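You operate a simulated robot arm through the tools that you are given. There is no shell and no other tool.

Carry out the task below with a simulated two-armed robot. There is one attempt and no reset: what you move stays moved.

TASK
Put the blue spool on the desk fifty-six away on the third grey shelf from the bottom. Take the white pad on the desk fifty-six and put it away on the bench twenty-six. Fetch the yellow pad and set it on the teal folder. Put one of the silver nuts from the top of the grey cart on the second red shelf from the bottom. Take the blue wheel and leave it on the fourth red shelf from the bottom. Take the white tag and put it on the fourth red shelf from the bottom. Open the top right clear drawer. Do these in any order.
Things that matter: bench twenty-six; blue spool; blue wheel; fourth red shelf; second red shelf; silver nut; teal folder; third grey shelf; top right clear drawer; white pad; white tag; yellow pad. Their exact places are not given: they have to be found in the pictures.

Only the result counts: the job must be done as asked and must still hold three seconds after the hand-in. Knocking over, shifting, dropping, spilling or breaking anything else fails it.

THE ROBOT
Two 6-joint arms with two-finger grippers on one trunk, on a base that moves. Base frame: it is fixed to the floor where the robot stands at the start and does not move with it; the origin is under the middle of the robot, x ahead of it, y to its left, z up; the surface under the hand at the start is at about z = 760. Lengths are in mm, angles in rad, forces in N, time in s.
The left shoulder is at the start at [70, 148, 1416], the right one opposite. With the tool pointing down near the work surface each hand reaches from about 320 to 600 mm from the robot's upright axis, wherever it stands, measured 20 degrees to its own side. Places, roughly: bench twenty-six [400, 5300, 800]; blue spool (8x8x8 cm) [500, 0, 800]; blue wheel (8x8x4 cm) [3300, 3100, 800]; fourth red shelf [3400, 3600, 1500]; second red shelf [3400, 3600, 800]; silver nut (3x3x2 cm) [800, 1900, 600]; teal folder (24x31x2 cm) [500, -400, 300]; third grey shelf [-4400, -1300, 1200]; top right clear drawer [1100, -1700, 1200]; white pad (6x9x3 cm) [700, 100, 800]; white tag [3250, 4750, 500]; yellow pad (16x7x4 cm) [1000, 400, 600]. Payload 2.45 kg a hand.
The tool frame of a hand sits at the grasp point between the pads (the TCP): z along the fingers, y along the line on which they close. The tips reach 30 mm beyond it. The gripper opens to 106 mm; its body begins 79 mm behind the TCP.
Orientation is told as [roll, pitch, yaw] about the base's x, y, z axes, in that order, counted from this pose: with the fingers straight down and closing along the base's y, the tool's x points along the base's -x, its y along +y and its z along -z.

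THE INTERFACE
- The arms move only by the tool step_arm. It takes "left_plan", "right_plan" or both (then of equal length, played together; a hand with none holds still); each is a list of rows, each a list of 7 numbers: the opening, from 0 (shut) to 1 (fully open), then the shift along the base's x, y, z in mm, then the turn, a rotation vector about the base's x, y, z in rad. In form: [[hand, dx, dy, dz, wx, wy, wz], ...]. A call has 1 to 20 rows; each row shifts and turns the commanded pose from where the row before left it. Each row takes 0.2 s and may step no farther than 50 mm and 0.15 rad from the row before; otherwise, or with a gripper value out of range, the whole call is refused. A pose out of reach is approached as far as the arm can. The call stops where the force on the tool passes 40 N (or 10 N more than at its start, if that is more) or the arm is blocked; 0.2 s more then pass. The fingers move at their own pace (about 72 mm/s each) and stop on an object; they squeeze with about 32 N. The grip force told is the motor's: it shows also when the fingers shut on nothing. Time passes only in rows, and 0.2 s behind the last, so rows that do not move let the fingers close. It gives the time, the measured TCP pose, the force on the tool (base axes), the opening and the grip force at its end, in the units of the frame above (readings bear some noise), with the torque about the TCP (base axes, N m) and any sound that the robot's microphone picked up.
- Cameras (640 x 400 px; columns grow to the right, rows downward): "scene" is now at [115.4, -10.2, 1614]; the picture's right is [-0.17, -0.99, 0.00], its down [-0.84, 0.14, -0.53] and it looks along [0.52, -0.09, -0.85] (base axes); focal length 295 px, centre (320, 200). "left" rides on the left gripper at [76, 2, -106] in its tool frame; the picture's right is [-0.02, 1.00, 0.00], its down [-0.78, -0.02, -0.62] and it looks along [-0.62, -0.01, 0.78] (tool axes); focal length 247 px, centre (320, 200). "right" rides on the right gripper at [76, -2, -106] in its tool frame; the picture's right is [0.02, 1.00, 0.00], its down [-0.78, 0.02, -0.62] and it looks along [-0.62, 0.01, 0.78] (tool axes); focal length 247 px, centre (320, 200).
- snapshot(camera): a new picture of that camera. The clock stands still meanwhile.
- move_column(by): slides the trunk up (or, below 0, down) by that many mm; the arms and the scene camera ride with it, the base frame stays. It gives what a move gives, with no picture.
- base_move(legs): drives the robot by 1 to 6 legs, each [ahead, left, turn to the left] in mm, mm and rad, along the robot's own axes; the way and the turn of a leg run together, so that a leg with both is an arc; at most 1500 mm and 3.142 rad a leg. The arms and the cameras ride along, it lands a little off, and it stops where it bumps. It gives what a move gives.
- pan_tilt(pan, tilt): turns the head with the scene camera to pan (to the left, within 1.501 rad either way) and tilt (down, from -0.506 to 1.204), counted from straight ahead of the robot. It gives what a move gives.
- pixel_to_xyz(camera, pixels): for up to 12 pixels [column, row] of the newest picture of that camera ("zoom" is the newest enlarged one), the place [x, y, z] in the base frame of the surface seen there, good to about 3 mm. The clock stands still meanwhile.
- zoom(camera, box): a new picture of the part [left, top, right, bottom] of that camera's present view, enlarged. The clock stands still meanwhile.
- finish_job(): hands the job in; it is judged then, once.

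Unless the task says otherwise, let go and move clear before handing in.

The tools are called as a command line: name --argument value ..., lists and objects as JSON in quotes. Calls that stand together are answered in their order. step_arm: Moves the arms, as the interface text tells. Its arguments: {"type":"object","properties":{"left_plan":{"type":"array"},"right_plan":{"type":"array"}},"required":[]} The other tools are called the same way: move_column (by) moves the trunk up or down; base_move (legs) drives the base; pan_tilt (pan, tilt) turns the head that bears the scene camera; snapshot (camera) takes a picture; pixel_to_xyz (camera, pixels) gives the place of the surface under pixels of a picture; zoom (camera, box) takes an enlarged picture of a part of a camera's view; finish_job () hands the job in.

At the start:

```text
time_s: 0.0
left_tcp_pos: [560.0, 225.1, 1074.7]
left_tcp_rot: [-0.001, 0.001, 0.0]
left_contact_force: [0.4, 0.3, 0.8]
left_torque: [0.02, 0.0, -0.03]
left_width: 106.0
left_grip_force: 0.1
right_tcp_pos: [573.4, -188.5, 1072.8]
right_tcp_rot: [0.0, 0.0, -0.001]
right_contact_force: [0.7, 0.1, 0.9]
right_torque: [0.01, 0.05, 0.0]
right_width: 105.8
right_grip_force: 0.1
trunk travel left (down, up): [-888.0, 52.0]
robot x, y, heading: [-0.1, -1.6, 0.002]
head pan, tilt (commanded): [-0.166, 1.018]
```

scene: 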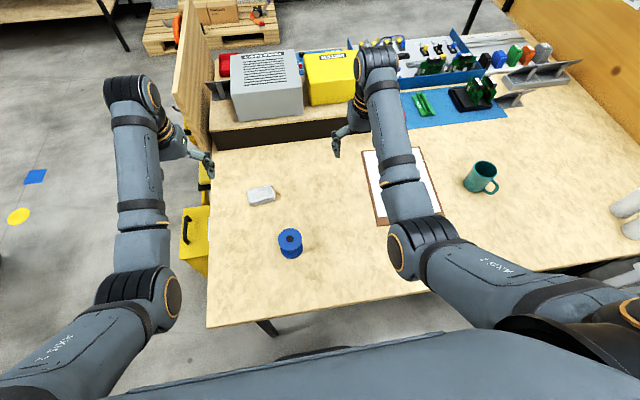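
right: 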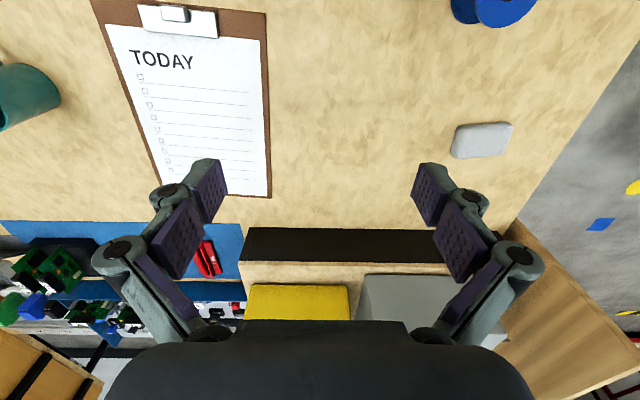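
left: 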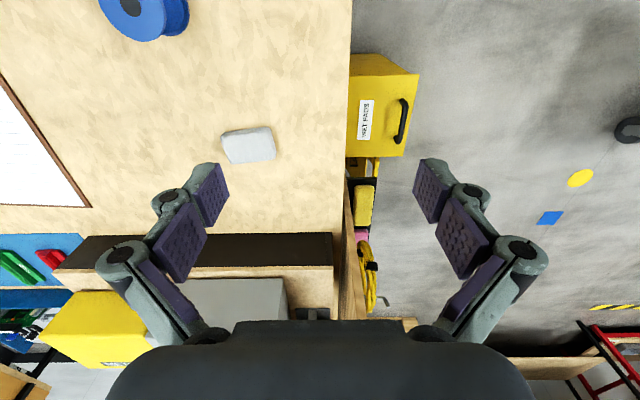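

The first pictures show the blue spool at scene pixel (290,243) and the white pad at (261,195). I'll locate these and look around first.

pixel_to_xyz --camera "scene" --pixels '[[290, 236], [290, 250], [261, 193], [250, 203], [273, 188], [210, 325], [425, 290], [212, 160], [195, 225], [400, 185]]'

zoom --camera "left" --box '[320, 40, 440, 320]'

zoom --camera "scene" --box '[200, 140, 360, 270]'

```text
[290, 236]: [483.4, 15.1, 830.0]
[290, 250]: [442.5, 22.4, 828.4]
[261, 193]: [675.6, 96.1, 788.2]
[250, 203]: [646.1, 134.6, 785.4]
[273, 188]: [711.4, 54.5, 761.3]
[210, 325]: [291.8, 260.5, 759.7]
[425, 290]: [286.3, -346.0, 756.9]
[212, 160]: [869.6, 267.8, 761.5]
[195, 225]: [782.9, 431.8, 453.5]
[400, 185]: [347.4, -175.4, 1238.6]
```

```text
1.43 times, centred on (380, 180) of left
```

zoom: 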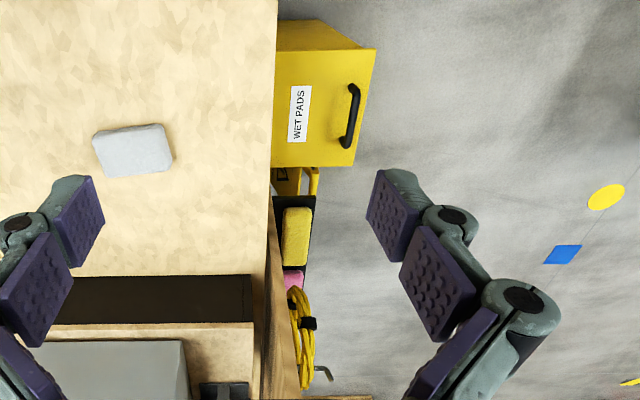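

```text
3.08 times, centred on (280, 205) of scene
```

zoom: 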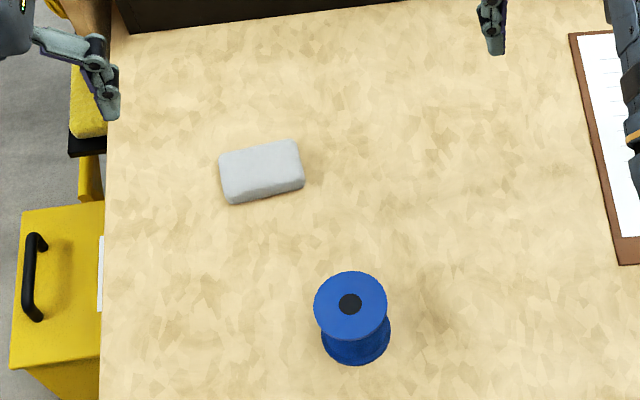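

The spool (top at z≈830, centred ~[465,18]) and the white pad (~[675,96,788]) are located. Next I'll pan the head around to survey the room.

pan_tilt --pan 1.4 --tilt 0.45

snapshot --camera "scene"

pan_tilt --pan 0.7 --tilt 0.4

snapshot --camera "scene"

pan_tilt --pan 0.0 --tilt 0.4

snapshot --camera "scene"

pan_tilt --pan -0.8 --tilt 0.4

snapshot --camera "scene"

pan_tilt --pan -1.5 --tilt 0.4

snapshot --camera "scene"

```text
time_s: 1.6
left_tcp_pos: [560.1, 225.0, 1073.9]
left_tcp_rot: [0.0, 0.001, 0.001]
left_contact_force: [0.4, 0.8, -0.1]
left_torque: [-0.02, -0.03, 0.0]
left_width: 105.9
left_grip_force: 0.1
right_tcp_pos: [573.5, -187.9, 1072.8]
right_tcp_rot: [0.0, -0.001, 0.0]
right_contact_force: [0.3, -0.7, -0.7]
right_torque: [-0.01, -0.02, 0.02]
right_width: 106.1
right_grip_force: 0.0
trunk travel left (down, up): [-888.0, 52.0]
robot x, y, heading: [2.4, -1.1, -0.004]
head pan, tilt (commanded): [1.4, 0.45]
```

```text
taken
```

scene: 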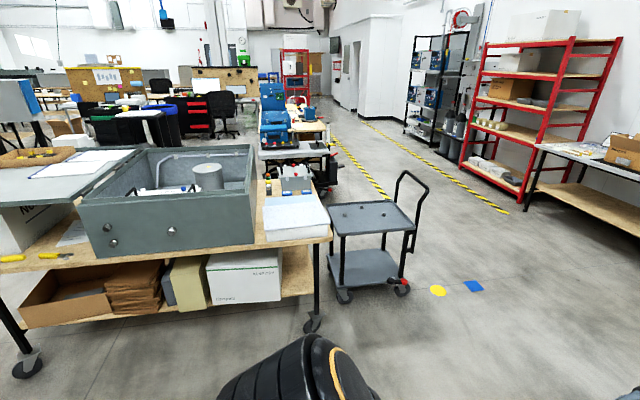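

```text
time_s: 2.7
left_tcp_pos: [561.5, 224.8, 1074.1]
left_tcp_rot: [-0.001, -0.001, 0.001]
left_contact_force: [0.9, -0.5, 0.6]
left_torque: [0.01, 0.01, 0.02]
left_width: 106.0
left_grip_force: 0.0
right_tcp_pos: [573.7, -188.4, 1073.0]
right_tcp_rot: [0.0, -0.001, 0.0]
right_contact_force: [-0.1, 0.9, -0.1]
right_torque: [0.0, 0.0, 0.0]
right_width: 106.0
right_grip_force: 0.0
trunk travel left (down, up): [-888.0, 52.0]
robot x, y, heading: [-2.4, 0.7, 0.001]
head pan, tilt (commanded): [0.7, 0.4]
```

```text
taken
```

scene: 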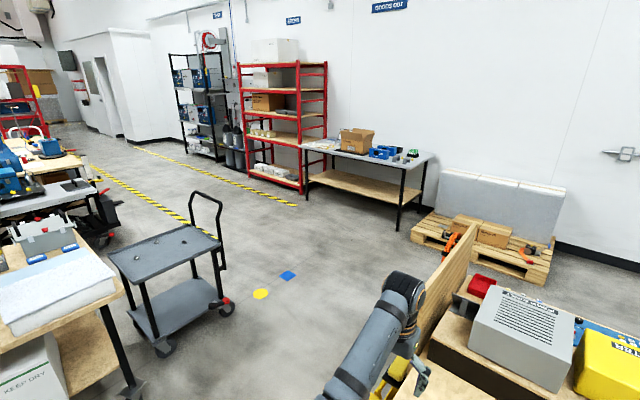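

```text
time_s: 3.8
left_tcp_pos: [558.7, 225.7, 1074.4]
left_tcp_rot: [-0.001, 0.0, -0.001]
left_contact_force: [0.0, -0.1, 1.1]
left_torque: [-0.02, 0.02, 0.03]
left_width: 105.8
left_grip_force: 0.0
right_tcp_pos: [574.0, -188.4, 1073.8]
right_tcp_rot: [0.001, 0.0, 0.001]
right_contact_force: [-0.2, -0.7, -0.1]
right_torque: [-0.02, -0.02, -0.01]
right_width: 106.2
right_grip_force: 0.1
trunk travel left (down, up): [-888.0, 52.0]
robot x, y, heading: [5.8, -1.7, 0.003]
head pan, tilt (commanded): [0.0, 0.4]
```

```text
taken
```

scene: 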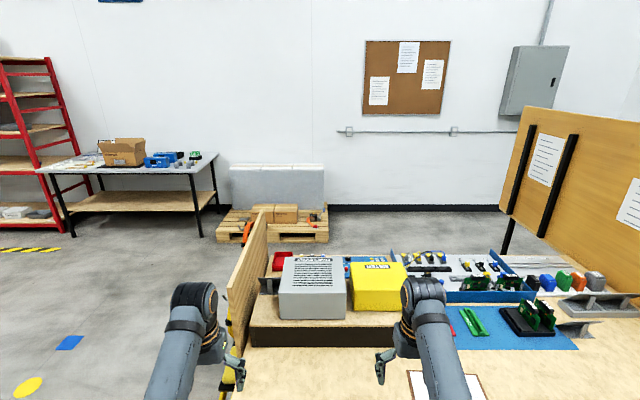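

```text
time_s: 4.9
left_tcp_pos: [560.6, 225.0, 1073.4]
left_tcp_rot: [0.002, 0.001, 0.0]
left_contact_force: [0.1, 1.1, 0.2]
left_torque: [-0.02, -0.02, 0.03]
left_width: 106.1
left_grip_force: 0.0
right_tcp_pos: [574.0, -187.8, 1073.9]
right_tcp_rot: [0.0, 0.0, 0.001]
right_contact_force: [1.4, -0.8, -0.3]
right_torque: [-0.02, 0.01, -0.01]
right_width: 106.2
right_grip_force: 0.0
trunk travel left (down, up): [-888.0, 52.0]
robot x, y, heading: [-1.3, 4.9, 0.002]
head pan, tilt (commanded): [-0.799, 0.4]
```

```text
taken
```

scene: 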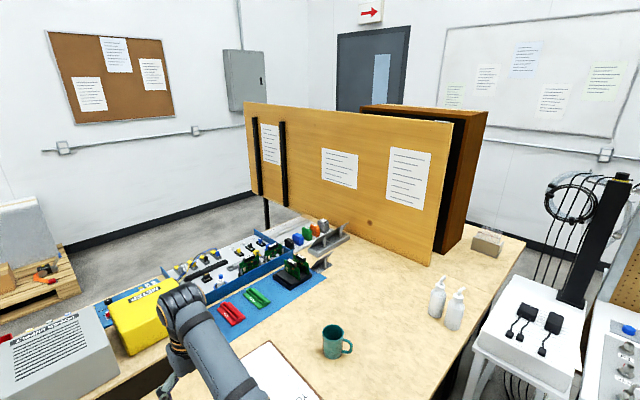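

```text
time_s: 6.0
left_tcp_pos: [560.2, 225.7, 1074.0]
left_tcp_rot: [0.0, 0.0, 0.0]
left_contact_force: [0.4, -0.2, -0.7]
left_torque: [-0.01, -0.01, 0.02]
left_width: 105.9
left_grip_force: 0.1
right_tcp_pos: [574.1, -188.4, 1073.8]
right_tcp_rot: [0.0, -0.002, 0.0]
right_contact_force: [-0.3, -0.7, 0.4]
right_torque: [0.01, -0.01, 0.0]
right_width: 105.9
right_grip_force: 0.1
trunk travel left (down, up): [-888.0, 52.0]
robot x, y, heading: [0.3, -0.3, 0.006]
head pan, tilt (commanded): [-1.499, 0.4]
```

```text
taken
```

scene: 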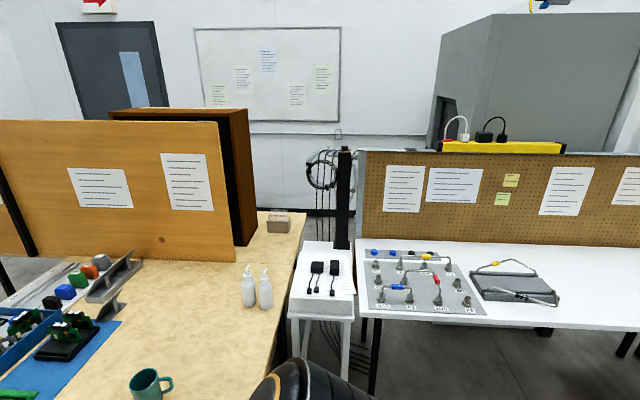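

The survey shows the grey cart (170,250 in the pan‑0.7 view), the red shelves (285,130) and the table by the wall. I'll look closer at the yellow pad to the left of the desk and at what is under the desk.

pan_tilt --pan 0.45 --tilt 0.85

snapshot --camera "scene"

pan_tilt --pan 0.7 --tilt 0.3

zoom --camera "scene" --box '[150, 60, 440, 240]'

pan_tilt --pan 1.2 --tilt 0.3

zoom --camera "scene" --box '[100, 60, 400, 250]'

```text
time_s: 7.9
left_tcp_pos: [558.8, 225.0, 1073.4]
left_tcp_rot: [0.0, -0.001, 0.001]
left_contact_force: [0.5, 0.3, 0.4]
left_torque: [0.01, -0.02, 0.0]
left_width: 105.8
left_grip_force: 0.0
right_tcp_pos: [572.5, -189.7, 1072.7]
right_tcp_rot: [-0.002, -0.002, 0.001]
right_contact_force: [-0.5, 0.0, -0.4]
right_torque: [0.03, 0.0, -0.05]
right_width: 106.1
right_grip_force: 0.0
trunk travel left (down, up): [-888.0, 52.0]
robot x, y, heading: [2.1, 2.0, 0.003]
head pan, tilt (commanded): [0.45, 0.85]
```

```text
taken
```

scene: 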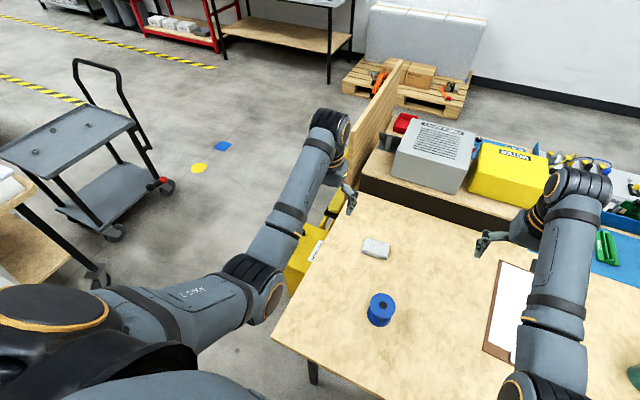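

```text
time_s: 8.8
left_tcp_pos: [559.9, 225.4, 1073.3]
left_tcp_rot: [0.0, -0.001, 0.0]
left_contact_force: [0.1, 0.2, -0.1]
left_torque: [-0.01, 0.01, 0.05]
left_width: 106.1
left_grip_force: 0.1
right_tcp_pos: [574.2, -188.4, 1073.7]
right_tcp_rot: [0.001, 0.0, -0.001]
right_contact_force: [0.0, -0.1, -0.6]
right_torque: [0.0, 0.02, 0.03]
right_width: 106.0
right_grip_force: 0.0
trunk travel left (down, up): [-888.0, 52.0]
robot x, y, heading: [-3.2, 0.7, 0.0]
head pan, tilt (commanded): [0.7, 0.3]
```

```text
2.21 times, centred on (295, 150) of scene
```

zoom: 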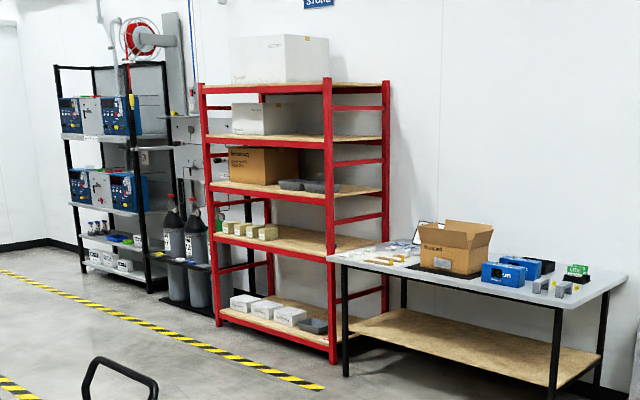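

```text
time_s: 9.8
left_tcp_pos: [560.2, 224.9, 1073.6]
left_tcp_rot: [0.0, 0.0, -0.001]
left_contact_force: [1.2, -0.5, -0.8]
left_torque: [-0.02, 0.0, -0.02]
left_width: 106.0
left_grip_force: 0.1
right_tcp_pos: [573.6, -188.6, 1073.3]
right_tcp_rot: [0.001, 0.002, -0.001]
right_contact_force: [0.0, 0.7, -0.1]
right_torque: [0.01, 0.01, 0.03]
right_width: 105.9
right_grip_force: 0.1
trunk travel left (down, up): [-888.0, 52.0]
robot x, y, heading: [2.6, 3.2, 0.001]
head pan, tilt (commanded): [1.201, 0.3]
```

```text
2.11 times, centred on (250, 155) of scene
```

zoom: 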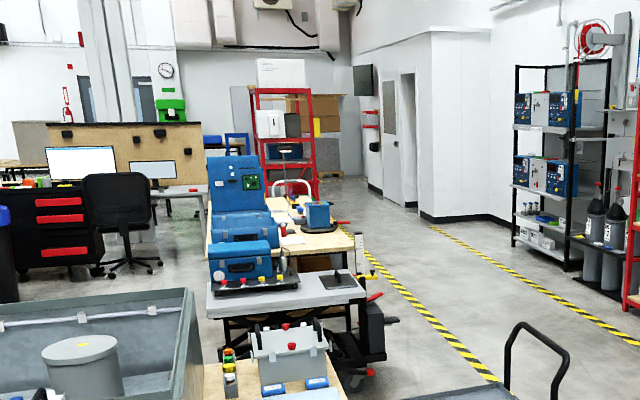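

I can see the red rack with five boards and the black rack to its left. I'll measure the board heights and positions in the pan‑0.7 view.

pan_tilt --pan 0.7 --tilt 0.3

zoom --camera "scene" --box '[230, 80, 350, 240]'

pixel_to_xyz --camera "zoom" --pixels '[[300, 60], [300, 130], [300, 205], [300, 285], [350, 220], [250, 205]]'

zoom --camera "scene" --box '[150, 80, 250, 200]'

```text
time_s: 10.7
left_tcp_pos: [559.3, 226.3, 1074.2]
left_tcp_rot: [0.0, 0.0, 0.001]
left_contact_force: [-1.0, -0.2, -0.7]
left_torque: [0.0, 0.03, 0.04]
left_width: 106.2
left_grip_force: 0.1
right_tcp_pos: [573.5, -188.0, 1074.2]
right_tcp_rot: [-0.001, -0.001, 0.002]
right_contact_force: [-0.3, 0.0, -0.1]
right_torque: [-0.01, -0.01, 0.0]
right_width: 106.0
right_grip_force: 0.1
trunk travel left (down, up): [-888.0, 52.0]
robot x, y, heading: [-1.8, -2.4, 0.001]
head pan, tilt (commanded): [0.7, 0.3]
```

```text
2.50 times, centred on (290, 160) of scene
```

zoom: 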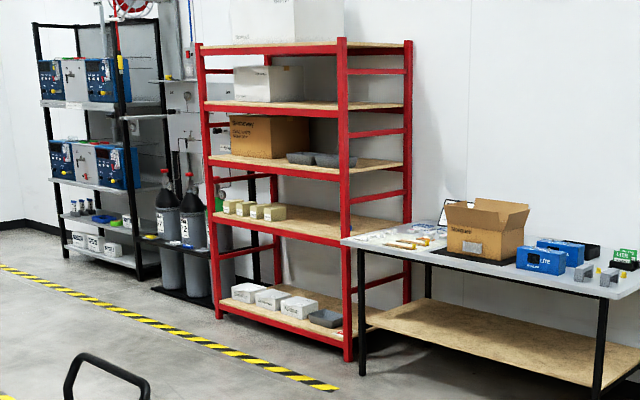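

```text
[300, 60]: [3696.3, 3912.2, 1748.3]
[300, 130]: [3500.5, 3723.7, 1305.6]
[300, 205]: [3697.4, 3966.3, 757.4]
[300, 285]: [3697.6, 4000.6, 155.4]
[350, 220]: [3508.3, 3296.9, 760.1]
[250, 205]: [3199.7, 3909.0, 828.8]
```

```text
3.33 times, centred on (200, 140) of scene
```

zoom: 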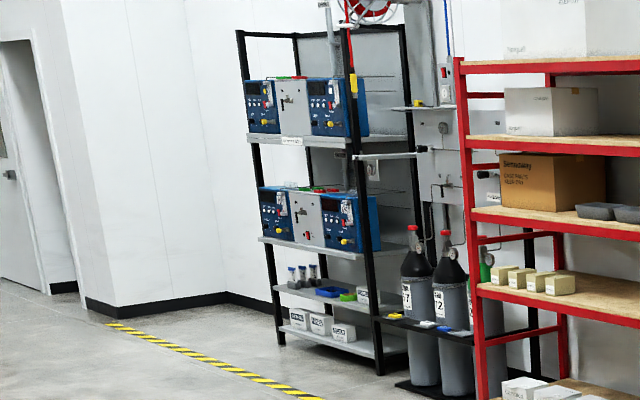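

Board heights on the red rack are about 155, 758, ~1130, ~1500 and ~1850; the tags lie on a black ledge at about (425,324) of the zoom. Next I'll measure the yellow pad in the left gripper's camera.

snapshot --camera "left"

pixel_to_xyz --camera "left" --pixels '[[363, 190], [363, 205], [363, 222], [372, 200], [356, 205], [362, 240], [371, 168], [372, 178], [385, 58], [404, 115], [345, 220], [345, 300]]'

zoom --camera "left" --box '[320, 140, 420, 320]'

```text
taken
```

left: 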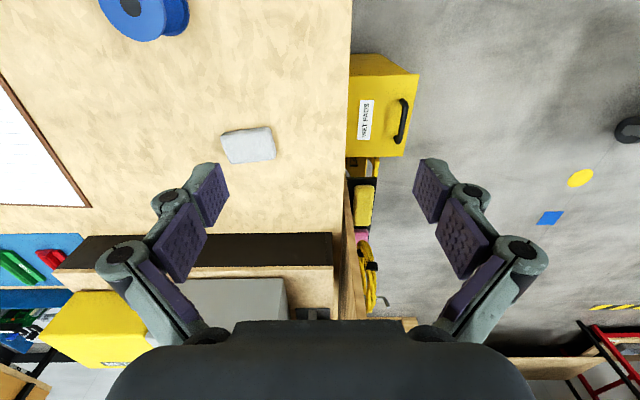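

```text
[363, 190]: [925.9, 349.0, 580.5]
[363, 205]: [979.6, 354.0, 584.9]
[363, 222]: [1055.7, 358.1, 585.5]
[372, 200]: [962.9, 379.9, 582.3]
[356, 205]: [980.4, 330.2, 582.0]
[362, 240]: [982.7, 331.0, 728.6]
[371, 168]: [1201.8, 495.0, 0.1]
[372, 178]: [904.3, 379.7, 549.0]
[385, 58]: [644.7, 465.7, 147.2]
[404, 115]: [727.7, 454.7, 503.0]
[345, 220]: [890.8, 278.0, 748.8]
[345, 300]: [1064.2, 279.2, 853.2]
```

```text
2.22 times, centred on (370, 230) of left
```

zoom: 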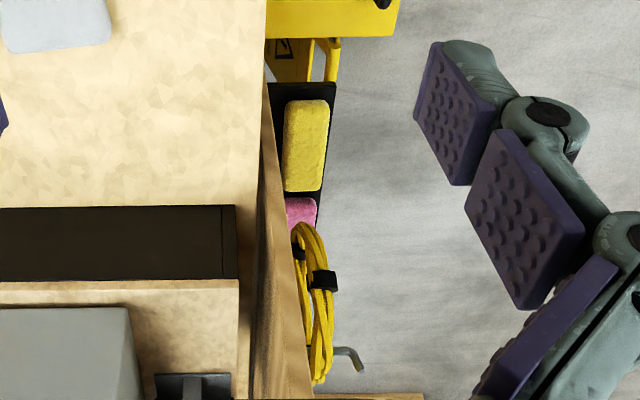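

The yellow pad lies along x at about [990,355,585] on a ledge beside the desk. Before moving the base I'll check the floor around and behind the robot.

pan_tilt --pan 1.5 --tilt 0.6

snapshot --camera "scene"

pixel_to_xyz --camera "scene" --pixels '[[330, 200], [20, 200], [320, 295], [50, 360], [120, 120], [10, 250]]'

pan_tilt --pan -1.5 --tilt 0.6

snapshot --camera "scene"

```text
time_s: 11.8
left_tcp_pos: [560.0, 225.8, 1073.9]
left_tcp_rot: [-0.002, 0.0, 0.0]
left_contact_force: [0.2, 0.0, 0.0]
left_torque: [-0.02, -0.02, 0.0]
left_width: 105.9
left_grip_force: 0.0
right_tcp_pos: [573.5, -188.1, 1073.6]
right_tcp_rot: [0.0, -0.003, -0.001]
right_contact_force: [-0.4, 0.6, -0.3]
right_torque: [0.0, 0.0, 0.01]
right_width: 106.0
right_grip_force: 0.1
trunk travel left (down, up): [-888.0, 52.0]
robot x, y, heading: [1.6, 4.5, 0.005]
head pan, tilt (commanded): [1.499, 0.6]
```

```text
taken
```

scene: 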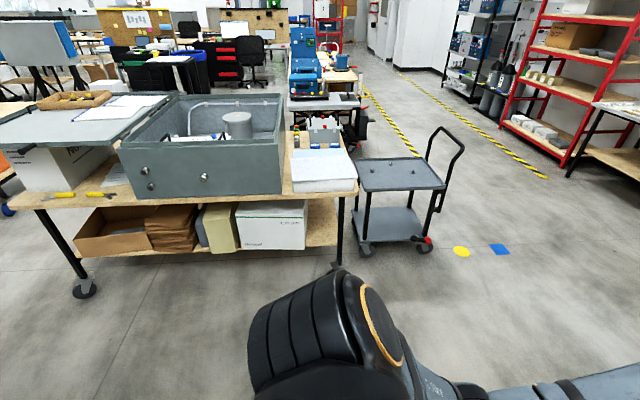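

```text
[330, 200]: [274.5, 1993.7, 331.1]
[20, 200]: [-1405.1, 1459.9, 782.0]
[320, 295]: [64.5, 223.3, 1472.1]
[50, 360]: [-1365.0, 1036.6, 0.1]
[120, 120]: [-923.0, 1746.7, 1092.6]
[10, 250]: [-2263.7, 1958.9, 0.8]
```

```text
time_s: 14.4
left_tcp_pos: [560.4, 226.0, 1073.4]
left_tcp_rot: [0.0, 0.001, -0.001]
left_contact_force: [0.3, -0.2, 0.0]
left_torque: [-0.02, 0.02, 0.02]
left_width: 106.0
left_grip_force: 0.2
right_tcp_pos: [573.1, -187.8, 1074.1]
right_tcp_rot: [0.001, 0.0, 0.0]
right_contact_force: [-1.2, 0.5, -0.1]
right_torque: [0.0, 0.01, -0.01]
right_width: 106.0
right_grip_force: 0.0
trunk travel left (down, up): [-888.0, 52.0]
robot x, y, heading: [4.3, -1.1, -0.001]
head pan, tilt (commanded): [-1.499, 0.6]
```

```text
taken
```

scene: 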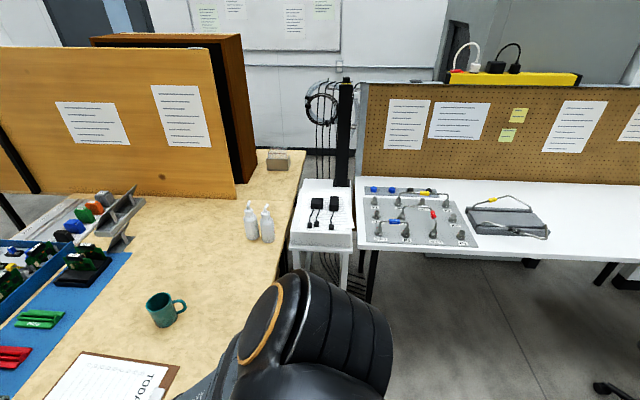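

The aisle around the robot looks open. I'll back off a little so the arms clear the desk, and then look under the desk and behind.

base_move --legs '[[-450, 0, 0]]'

move_column --by -500

pan_tilt --pan -0.3 --tilt 0.5

snapshot --camera "scene"

```text
time_s: 17.2
left_tcp_pos: [95.9, 226.1, 1074.3]
left_tcp_rot: [0.0, 0.0, 0.0]
left_contact_force: [-0.4, -0.3, -0.4]
left_torque: [0.04, -0.02, 0.02]
left_width: 106.2
left_grip_force: 0.1
right_tcp_pos: [109.3, -187.1, 1072.6]
right_tcp_rot: [0.0, 0.001, 0.0]
right_contact_force: [-0.3, -0.7, -0.3]
right_torque: [-0.01, 0.02, 0.0]
right_width: 105.9
right_grip_force: 0.0
trunk travel left (down, up): [-888.0, 52.0]
robot x, y, heading: [-467.0, 0.5, -0.005]
head pan, tilt (commanded): [-1.499, 0.6]
```

```text
refused: -500 is not a number from -400 to 400
```

```text
time_s: 18.6
left_tcp_pos: [94.6, 225.5, 1074.0]
left_tcp_rot: [-0.001, 0.001, 0.0]
left_contact_force: [-0.5, 0.2, -0.4]
left_torque: [0.02, -0.03, 0.0]
left_width: 105.8
left_grip_force: 0.1
right_tcp_pos: [107.4, -188.4, 1073.1]
right_tcp_rot: [0.0, 0.001, 0.0]
right_contact_force: [0.0, -0.3, -0.4]
right_torque: [0.02, -0.02, -0.02]
right_width: 106.1
right_grip_force: 0.0
trunk travel left (down, up): [-888.0, 52.0]
robot x, y, heading: [-465.0, -1.8, -0.002]
head pan, tilt (commanded): [-0.3, 0.499]
```

```text
taken
```

scene: 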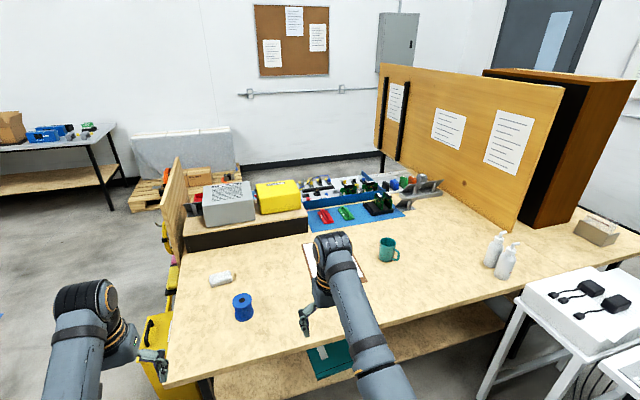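

The teal folder is visible on the desk's low shelf at (325,360). I'll lower the trunk to see it better.

move_column --by -400

pan_tilt --pan -0.4 --tilt 0.7

snapshot --camera "scene"

pan_tilt --pan 0.35 --tilt 0.4

snapshot --camera "scene"

```text
time_s: 22.5
left_tcp_pos: [94.5, 225.5, 673.9]
left_tcp_rot: [0.001, 0.001, 0.0]
left_contact_force: [0.2, 0.3, 0.1]
left_torque: [0.04, 0.01, -0.01]
left_width: 105.8
left_grip_force: 0.1
right_tcp_pos: [109.0, -188.0, 673.8]
right_tcp_rot: [0.0, 0.0, 0.0]
right_contact_force: [0.2, 0.0, -0.4]
right_torque: [-0.01, 0.0, 0.03]
right_width: 106.1
right_grip_force: 0.0
trunk travel left (down, up): [-488.0, 452.0]
robot x, y, heading: [-462.4, -3.4, -0.003]
head pan, tilt (commanded): [-0.3, 0.499]
```

```text
time_s: 23.2
left_tcp_pos: [93.7, 225.8, 674.7]
left_tcp_rot: [0.001, 0.001, 0.0]
left_contact_force: [0.2, -0.3, -0.9]
left_torque: [-0.02, 0.03, -0.02]
left_width: 105.8
left_grip_force: 0.1
right_tcp_pos: [108.1, -188.1, 674.8]
right_tcp_rot: [0.001, 0.001, -0.001]
right_contact_force: [-1.2, 0.6, -0.7]
right_torque: [-0.02, -0.01, -0.04]
right_width: 106.1
right_grip_force: 0.0
trunk travel left (down, up): [-488.0, 452.0]
robot x, y, heading: [-466.4, 3.6, -0.0]
head pan, tilt (commanded): [-0.4, 0.7]
```

```text
taken
```

scene: 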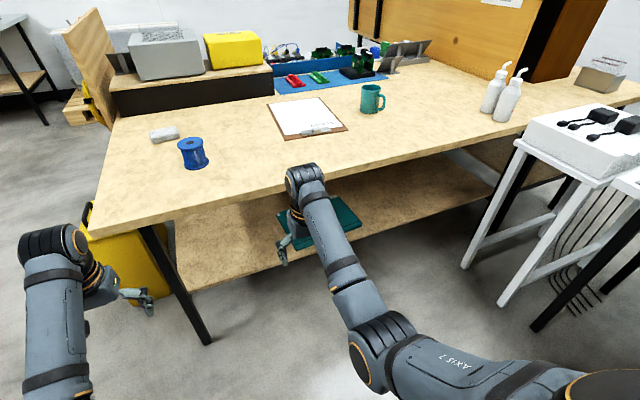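

```text
time_s: 24.3
left_tcp_pos: [94.5, 225.2, 675.1]
left_tcp_rot: [0.0, -0.001, 0.0]
left_contact_force: [0.5, 0.9, 0.2]
left_torque: [0.02, 0.01, 0.0]
left_width: 106.1
left_grip_force: 0.0
right_tcp_pos: [108.5, -188.6, 674.4]
right_tcp_rot: [0.0, 0.0, 0.0]
right_contact_force: [0.1, 0.2, -1.0]
right_torque: [0.04, -0.01, 0.02]
right_width: 105.9
right_grip_force: 0.0
trunk travel left (down, up): [-488.0, 452.0]
robot x, y, heading: [-464.6, 0.3, 0.004]
head pan, tilt (commanded): [0.351, 0.4]
```

```text
taken
```

scene: 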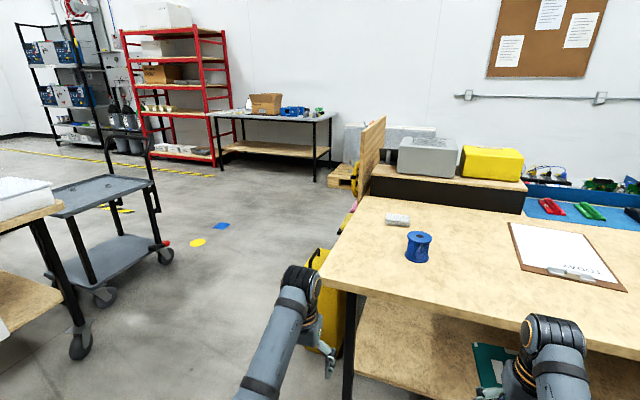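

The folder lies on the lower shelf near its front edge, partly hidden by the right arm. I'll measure the shelf and folder from this lower view.

pan_tilt --pan -0.4 --tilt 0.7

zoom --camera "scene" --box '[220, 160, 420, 285]'

pixel_to_xyz --camera "zoom" --pixels '[[200, 170], [190, 245], [225, 285], [370, 130], [455, 215], [100, 330], [420, 255], [330, 80], [560, 150]]'

```text
time_s: 25.4
left_tcp_pos: [95.0, 225.7, 673.9]
left_tcp_rot: [-0.001, 0.0, 0.001]
left_contact_force: [0.0, 0.3, 0.1]
left_torque: [0.0, -0.01, -0.03]
left_width: 106.0
left_grip_force: 0.0
right_tcp_pos: [108.7, -187.8, 673.5]
right_tcp_rot: [0.0, 0.0, 0.0]
right_contact_force: [-0.1, -0.6, -0.3]
right_torque: [0.02, 0.02, -0.04]
right_width: 106.1
right_grip_force: 0.1
trunk travel left (down, up): [-488.0, 452.0]
robot x, y, heading: [-465.9, -0.6, 0.0]
head pan, tilt (commanded): [-0.4, 0.7]
```

```text
3.20 times, centred on (320, 222) of scene
```

zoom: 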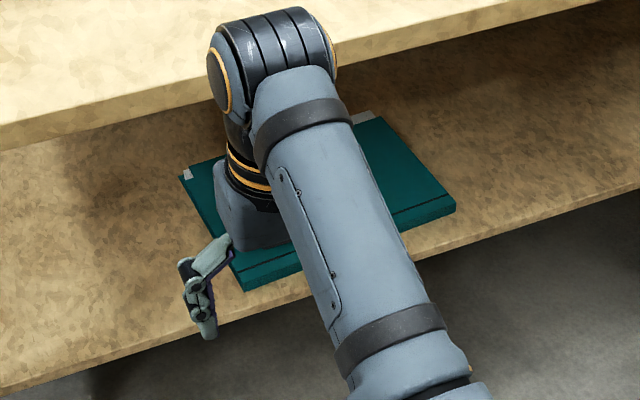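

```text
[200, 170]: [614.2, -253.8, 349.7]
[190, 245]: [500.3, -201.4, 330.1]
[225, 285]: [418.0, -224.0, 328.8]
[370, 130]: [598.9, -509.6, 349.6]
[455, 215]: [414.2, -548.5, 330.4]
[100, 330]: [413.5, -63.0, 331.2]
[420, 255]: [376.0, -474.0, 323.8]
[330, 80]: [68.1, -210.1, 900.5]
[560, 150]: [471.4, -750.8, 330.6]
```

Lower shelf top is z≈330 and the folder's top z≈350, spanning x≈418–650, y≈−240…−545, with the desk edge overhanging at x≈288. I'll drive to the left side of the desk to look closely at the yellow pad.

base_move --legs '[[0, 800, 0], [650, 0, 0]]'

pan_tilt --pan -0.5 --tilt 0.7

snapshot --camera "scene"

```text
time_s: 32.9
left_tcp_pos: [722.0, 1061.0, 674.1]
left_tcp_rot: [0.001, -0.001, 0.026]
left_contact_force: [-0.8, 0.0, -0.3]
left_torque: [0.01, 0.03, -0.02]
left_width: 106.0
left_grip_force: 0.1
right_tcp_pos: [746.4, 648.1, 673.5]
right_tcp_rot: [0.0, 0.001, 0.026]
right_contact_force: [0.2, 0.0, 0.0]
right_torque: [-0.02, 0.01, 0.02]
right_width: 106.0
right_grip_force: 0.0
trunk travel left (down, up): [-488.0, 452.0]
robot x, y, heading: [170.9, 822.4, 0.024]
head pan, tilt (commanded): [-0.4, 0.7]
```

```text
time_s: 33.6
left_tcp_pos: [722.4, 1061.4, 673.6]
left_tcp_rot: [0.0, 0.001, 0.026]
left_contact_force: [-0.1, -0.3, 0.0]
left_torque: [0.04, -0.01, -0.02]
left_width: 105.8
left_grip_force: 0.1
right_tcp_pos: [748.0, 648.6, 672.4]
right_tcp_rot: [0.001, 0.001, 0.027]
right_contact_force: [0.3, 0.4, 0.4]
right_torque: [0.01, 0.02, -0.04]
right_width: 105.9
right_grip_force: 0.0
trunk travel left (down, up): [-488.0, 452.0]
robot x, y, heading: [168.5, 820.9, 0.027]
head pan, tilt (commanded): [-0.499, 0.7]
```

```text
taken
```

scene: 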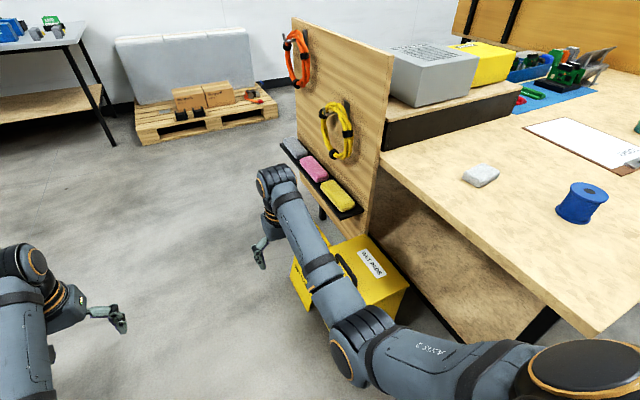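

The ledge on the panel holds grey, pink and yellow pads (yellow at (338,195)). I'll zoom in and measure it.

zoom --camera "scene" --box '[270, 100, 400, 240]'

pixel_to_xyz --camera "zoom" --pixels '[[355, 275], [330, 240], [335, 270], [375, 290], [410, 285], [390, 310], [425, 320], [430, 295], [420, 240], [350, 130], [375, 240], [230, 220]]'

```text
2.86 times, centred on (335, 170) of scene
```

zoom: 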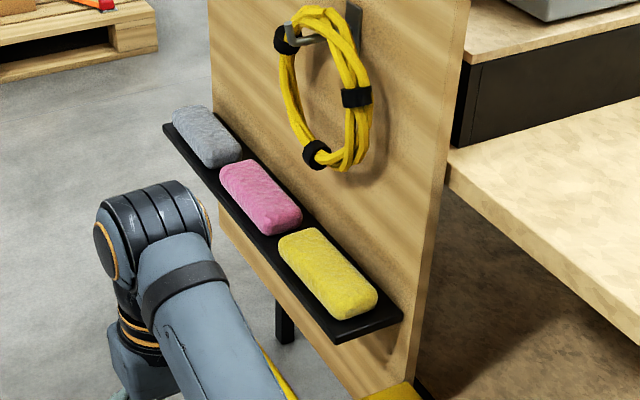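

```text
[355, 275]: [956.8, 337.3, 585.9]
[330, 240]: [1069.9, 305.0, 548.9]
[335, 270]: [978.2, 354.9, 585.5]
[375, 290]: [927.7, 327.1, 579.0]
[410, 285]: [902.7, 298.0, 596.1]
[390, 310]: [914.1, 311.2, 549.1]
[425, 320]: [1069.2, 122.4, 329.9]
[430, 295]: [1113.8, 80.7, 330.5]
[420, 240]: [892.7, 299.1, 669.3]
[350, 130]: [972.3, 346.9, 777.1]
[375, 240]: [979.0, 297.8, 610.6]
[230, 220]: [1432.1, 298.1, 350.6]
```

The panel face is at y≈298, the ledge at z≈549, and the pad spans roughly x 912–1070, y 317–387. The gap to the panel is only ~19 mm, so I'll check the finger thickness in the gripper camera.

zoom --camera "right" --box '[80, 140, 300, 340]'

pixel_to_xyz --camera "zoom" --pixels '[[330, 80], [350, 130], [230, 110], [290, 60], [330, 40], [390, 30], [410, 60], [330, 150], [280, 220]]'

zoom --camera "scene" --box '[60, 270, 150, 350]'

```text
2.00 times, centred on (190, 240) of right
```

zoom: 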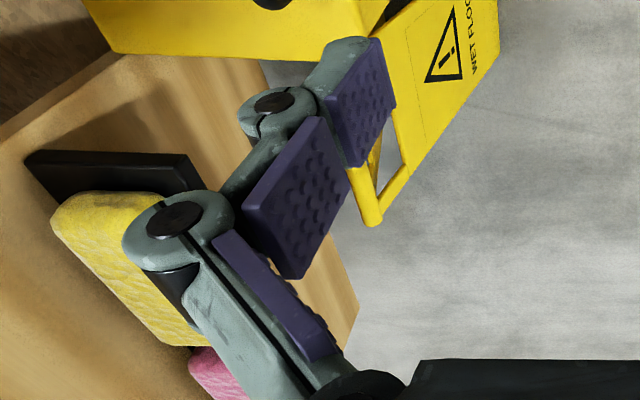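

```text
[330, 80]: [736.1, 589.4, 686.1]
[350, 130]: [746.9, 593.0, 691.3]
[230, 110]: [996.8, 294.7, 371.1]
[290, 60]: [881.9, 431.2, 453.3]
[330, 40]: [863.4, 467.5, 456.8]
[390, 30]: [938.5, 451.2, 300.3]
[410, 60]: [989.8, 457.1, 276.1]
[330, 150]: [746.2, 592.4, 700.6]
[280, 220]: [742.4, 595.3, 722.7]
```

```text
5.00 times, centred on (105, 310) of scene
```

zoom: 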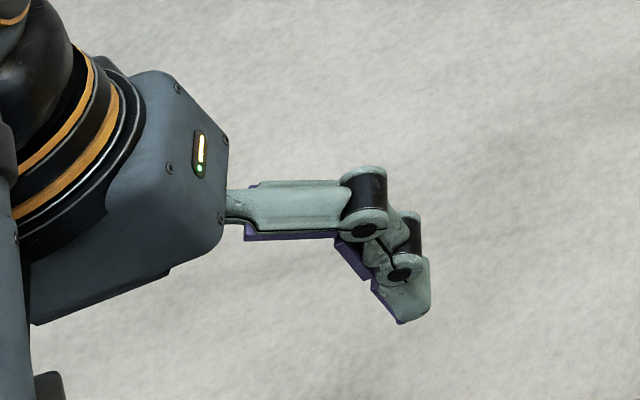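

The fingers are jointed with bulges behind the pads, so I'll measure finger points directly to know the lateral clearance they need.

zoom --camera "right" --box '[130, 140, 250, 260]'

pixel_to_xyz --camera "zoom" --pixels '[[378, 80], [400, 90], [395, 120], [350, 120], [340, 160], [380, 150], [320, 130], [270, 180], [245, 200], [235, 170], [330, 100], [300, 260]]'

```text
3.33 times, centred on (190, 200) of right
```

zoom: 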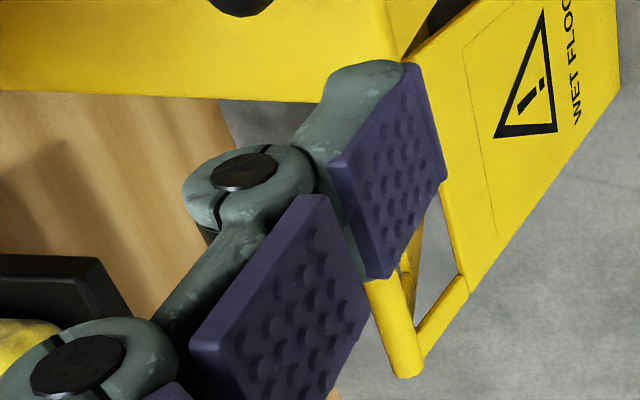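

```text
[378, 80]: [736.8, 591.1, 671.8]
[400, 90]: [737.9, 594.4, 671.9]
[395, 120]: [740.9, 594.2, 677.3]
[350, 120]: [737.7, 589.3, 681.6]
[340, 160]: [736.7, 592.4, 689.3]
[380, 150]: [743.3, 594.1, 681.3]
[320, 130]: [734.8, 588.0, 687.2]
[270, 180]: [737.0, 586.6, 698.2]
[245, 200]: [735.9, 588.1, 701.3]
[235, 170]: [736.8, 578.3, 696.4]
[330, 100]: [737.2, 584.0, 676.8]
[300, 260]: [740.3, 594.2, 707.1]
```

Distal finger thickness is ~12 mm with joint bulges farther back, so the hand can't go straight down between pad and panel, and the yellow cable hangs above. I'll measure the cable and the pad's ends.

zoom --camera "scene" --box '[290, 80, 400, 230]'

pixel_to_xyz --camera "zoom" --pixels '[[240, 220], [265, 215], [225, 170], [295, 150], [285, 200], [270, 75], [205, 90], [215, 290], [270, 350], [305, 330], [330, 350], [275, 365]]'

```text
2.67 times, centred on (345, 155) of scene
```

zoom: 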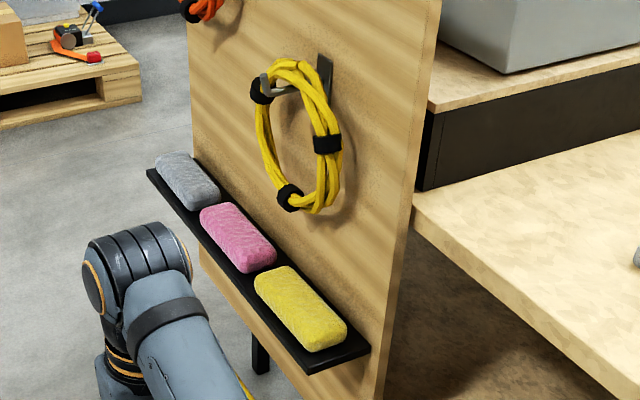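

```text
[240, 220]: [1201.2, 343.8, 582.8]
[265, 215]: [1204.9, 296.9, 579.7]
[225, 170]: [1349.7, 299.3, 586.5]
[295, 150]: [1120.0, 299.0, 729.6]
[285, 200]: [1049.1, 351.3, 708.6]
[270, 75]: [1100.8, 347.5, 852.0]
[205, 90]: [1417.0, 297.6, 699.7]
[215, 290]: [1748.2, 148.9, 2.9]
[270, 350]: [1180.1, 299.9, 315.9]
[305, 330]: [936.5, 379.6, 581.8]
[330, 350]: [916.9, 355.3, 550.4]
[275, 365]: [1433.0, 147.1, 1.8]
```

The cable hangs at x≈980–1130, z≈690–870, above the pad, so I'll come in low from the −x side with a tilted hand. First I'll pull the right hand back, then shift the base nearer.

step_arm --right_plan '[[0.5, -50, 0, 0, 0, 0, 0], [0.3, -50, 0, 0, 0, 0, 0], [0, -50, 0, 0, 0, 0, 0]]'

base_move --legs '[[369, -51, 0], [0, 0, -0.326]]'

pan_tilt --pan -0.5 --tilt 0.9

snapshot --camera "scene"

snapshot --camera "right"

```text
time_s: 34.4
left_tcp_pos: [721.5, 1061.2, 674.0]
left_tcp_rot: [0.0, -0.002, 0.026]
left_contact_force: [-0.3, 0.2, 0.5]
left_torque: [-0.01, -0.01, 0.03]
left_width: 106.1
left_grip_force: 0.1
right_tcp_pos: [617.0, 658.3, 625.5]
right_tcp_rot: [-0.002, -0.005, 0.026]
right_contact_force: [-0.7, 0.5, 0.2]
right_torque: [-0.01, -0.03, -0.03]
right_width: 12.5
right_grip_force: 3.3
right hand out of reach, approached as far as the arm can: row 1, 2, 3
trunk travel left (down, up): [-488.0, 452.0]
robot x, y, heading: [166.4, 823.9, 0.021]
head pan, tilt (commanded): [-0.499, 0.7]
```

```text
time_s: 37.8
left_tcp_pos: [1135.3, 827.5, 674.0]
left_tcp_rot: [0.0, 0.001, -0.303]
left_contact_force: [0.4, 0.1, -0.5]
left_torque: [0.0, -0.01, 0.01]
left_width: 106.3
left_grip_force: 0.1
right_tcp_pos: [905.6, 481.0, 624.9]
right_tcp_rot: [0.0, -0.002, -0.301]
right_contact_force: [0.2, -0.1, 0.5]
right_torque: [0.0, 0.03, 0.01]
right_width: 0.2
right_grip_force: 28.3
trunk travel left (down, up): [-488.0, 452.0]
robot x, y, heading: [534.4, 785.9, -0.306]
head pan, tilt (commanded): [-0.499, 0.7]
```

```text
time_s: 38.5
left_tcp_pos: [1136.2, 828.7, 673.6]
left_tcp_rot: [-0.001, 0.001, -0.302]
left_contact_force: [0.3, 0.1, 0.0]
left_torque: [-0.01, 0.04, -0.03]
left_width: 105.9
left_grip_force: 0.1
right_tcp_pos: [906.0, 481.9, 624.6]
right_tcp_rot: [-0.001, -0.004, -0.301]
right_contact_force: [0.9, 0.6, 0.3]
right_torque: [0.02, -0.02, 0.01]
right_width: 0.0
right_grip_force: 28.3
trunk travel left (down, up): [-488.0, 452.0]
robot x, y, heading: [528.9, 780.4, -0.303]
head pan, tilt (commanded): [-0.499, 0.901]
```

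```text
taken
```

scene: 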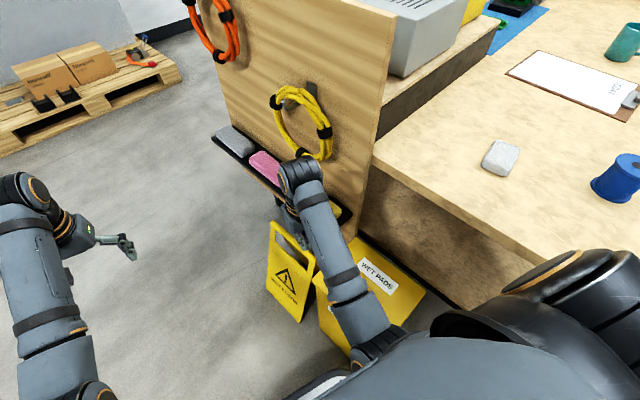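

```text
taken
```

right: 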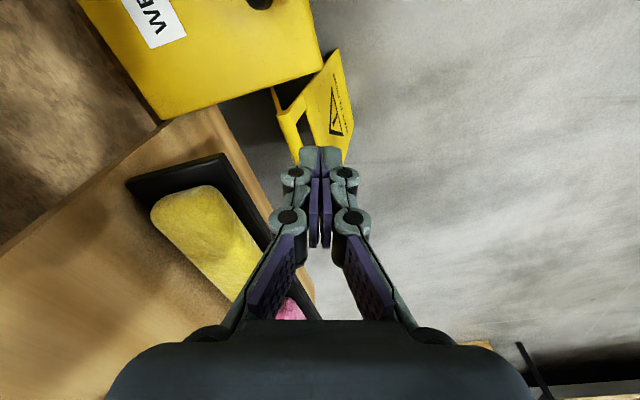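

The hand is at (906,481,625) and the pad is visible at (200,235) in the right camera, with the wet-floor sign below. I'll square the yaw to the ledge and tilt the hand 45° forward, staying outside the ledge.

step_arm --right_plan '[[0, 5, 10, 10, 0, 0, 0.15], [0, 5, 10, 10, 0, 0, 0.15], [0, 6, 0, 5, 0, -0.131, 0], [0, 6, 0, 5, 0, -0.131, 0], [0, 6, 0, 5, 0, -0.131, 0], [0, 6, 0, 5, 0, -0.131, 0], [0, 6, 0, 5, 0, -0.131, 0], [0, 6, 0, 5, 0, -0.131, 0]]'

snapshot --camera "scene"

snapshot --camera "right"

```text
time_s: 40.3
left_tcp_pos: [1135.4, 828.7, 674.1]
left_tcp_rot: [0.002, 0.001, -0.303]
left_contact_force: [0.2, -0.3, -1.8]
left_torque: [0.02, -0.03, 0.04]
left_width: 106.1
left_grip_force: 0.2
right_tcp_pos: [954.3, 491.4, 671.0]
right_tcp_rot: [-0.064, -0.794, 0.054]
right_contact_force: [0.6, 0.0, -0.1]
right_torque: [0.0, 0.03, -0.01]
right_width: 0.1
right_grip_force: 28.8
right hand out of reach, approached as far as the arm can: row 1, 2
trunk travel left (down, up): [-488.0, 452.0]
robot x, y, heading: [536.3, 780.8, -0.303]
head pan, tilt (commanded): [-0.499, 0.901]
```

```text
taken
```

scene: 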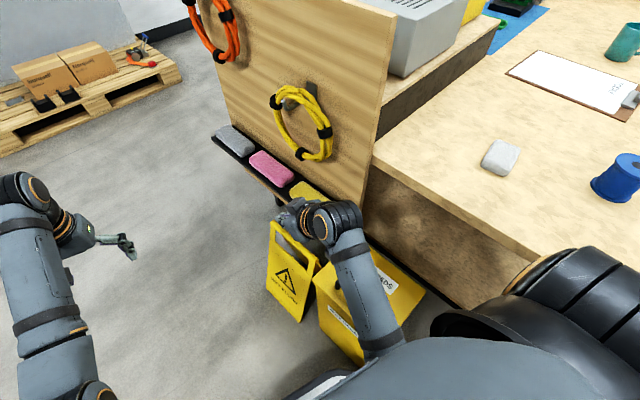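

```text
taken
```

right: 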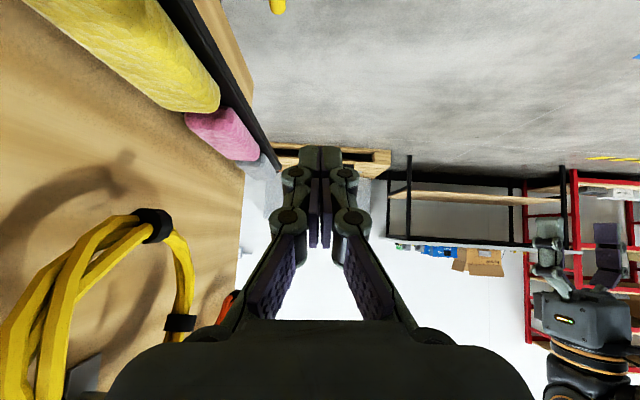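

The 45° tilt is reached at (954,491,671), with the pad and pink pad in view at upper left. I'll slide over the pad centre, staying under the cable.

step_arm --right_plan '[[0, 3, -35, -8, 0.011, 0, 0], [0, 3, -35, -8, 0.011, 0, 0], [0, 2, -35, -8, 0.011, 0, 0], [0, 2, -34, -8, 0.011, 0, 0]]'

snapshot --camera "right"

snapshot --camera "scene"

```text
time_s: 41.3
left_tcp_pos: [1135.3, 828.5, 673.2]
left_tcp_rot: [0.002, 0.001, -0.302]
left_contact_force: [0.4, 0.2, -0.6]
left_torque: [0.0, -0.01, -0.03]
left_width: 106.1
left_grip_force: 0.1
right_tcp_pos: [961.0, 364.4, 636.9]
right_tcp_rot: [0.066, -0.788, -0.05]
right_contact_force: [0.1, -0.7, 0.3]
right_torque: [0.02, 0.01, -0.04]
right_width: 0.0
right_grip_force: 28.8
trunk travel left (down, up): [-488.0, 452.0]
robot x, y, heading: [533.3, 778.4, -0.305]
head pan, tilt (commanded): [-0.499, 0.901]
```

```text
taken
```

right: 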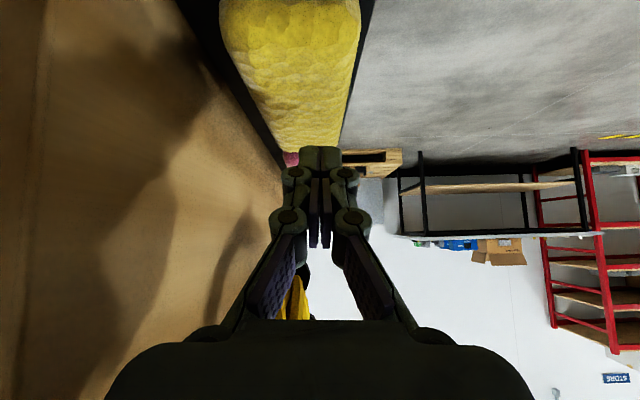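

```text
taken
```

scene: 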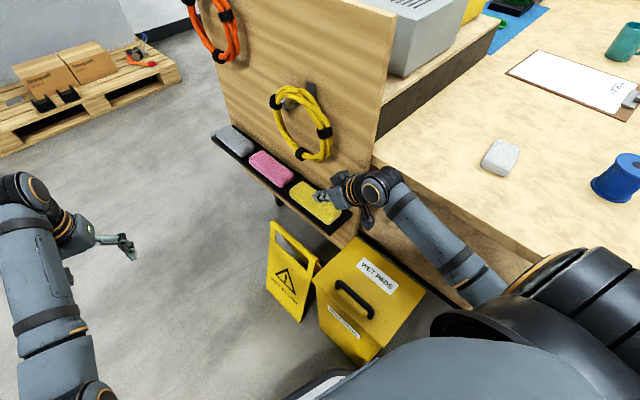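

The hand is over the pad, seen at (290,70) of the right camera. I'll measure the pad's edges precisely from here.

pixel_to_xyz --camera "right" --pixels '[[290, 60], [228, 40], [240, 70], [356, 40], [350, 70], [290, 10], [335, 130], [285, 140], [290, 158], [366, 30], [210, 60], [230, 110]]'

```text
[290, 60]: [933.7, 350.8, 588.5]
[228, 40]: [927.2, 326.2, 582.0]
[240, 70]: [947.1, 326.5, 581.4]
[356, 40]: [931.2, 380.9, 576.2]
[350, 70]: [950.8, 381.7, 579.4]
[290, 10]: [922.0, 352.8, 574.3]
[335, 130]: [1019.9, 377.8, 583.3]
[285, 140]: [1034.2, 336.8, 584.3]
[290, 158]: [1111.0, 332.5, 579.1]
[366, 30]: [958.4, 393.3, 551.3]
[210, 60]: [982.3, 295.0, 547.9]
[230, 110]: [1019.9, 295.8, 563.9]
```

The pad spans y≈320–386 with top z≈587. I'll straighten the roll, descend until the closed fingertips press on its top, and then drag it outward.

step_arm --right_plan '[[0, 3, -6, -10, -0.022, 0, 0], [0, 3, -6, -10, -0.022, 0, 0], [0, 0, 0, -5, 0, 0, 0], [0, 0, 0, -3, 0, 0, 0]]'

```text
time_s: 42.3
left_tcp_pos: [1135.1, 829.4, 676.1]
left_tcp_rot: [0.001, -0.002, -0.301]
left_contact_force: [1.1, -0.1, 0.2]
left_torque: [0.02, -0.01, -0.01]
left_width: 106.2
left_grip_force: 0.0
right_tcp_pos: [970.1, 352.9, 610.9]
right_tcp_rot: [-0.002, -0.796, 0.0]
right_contact_force: [-1.2, -4.4, 14.3]
right_torque: [-0.1, -0.15, -0.06]
right_width: 5.8
right_grip_force: 28.8
trunk travel left (down, up): [-488.0, 452.0]
robot x, y, heading: [533.4, 780.5, -0.3]
head pan, tilt (commanded): [-0.499, 0.901]
```

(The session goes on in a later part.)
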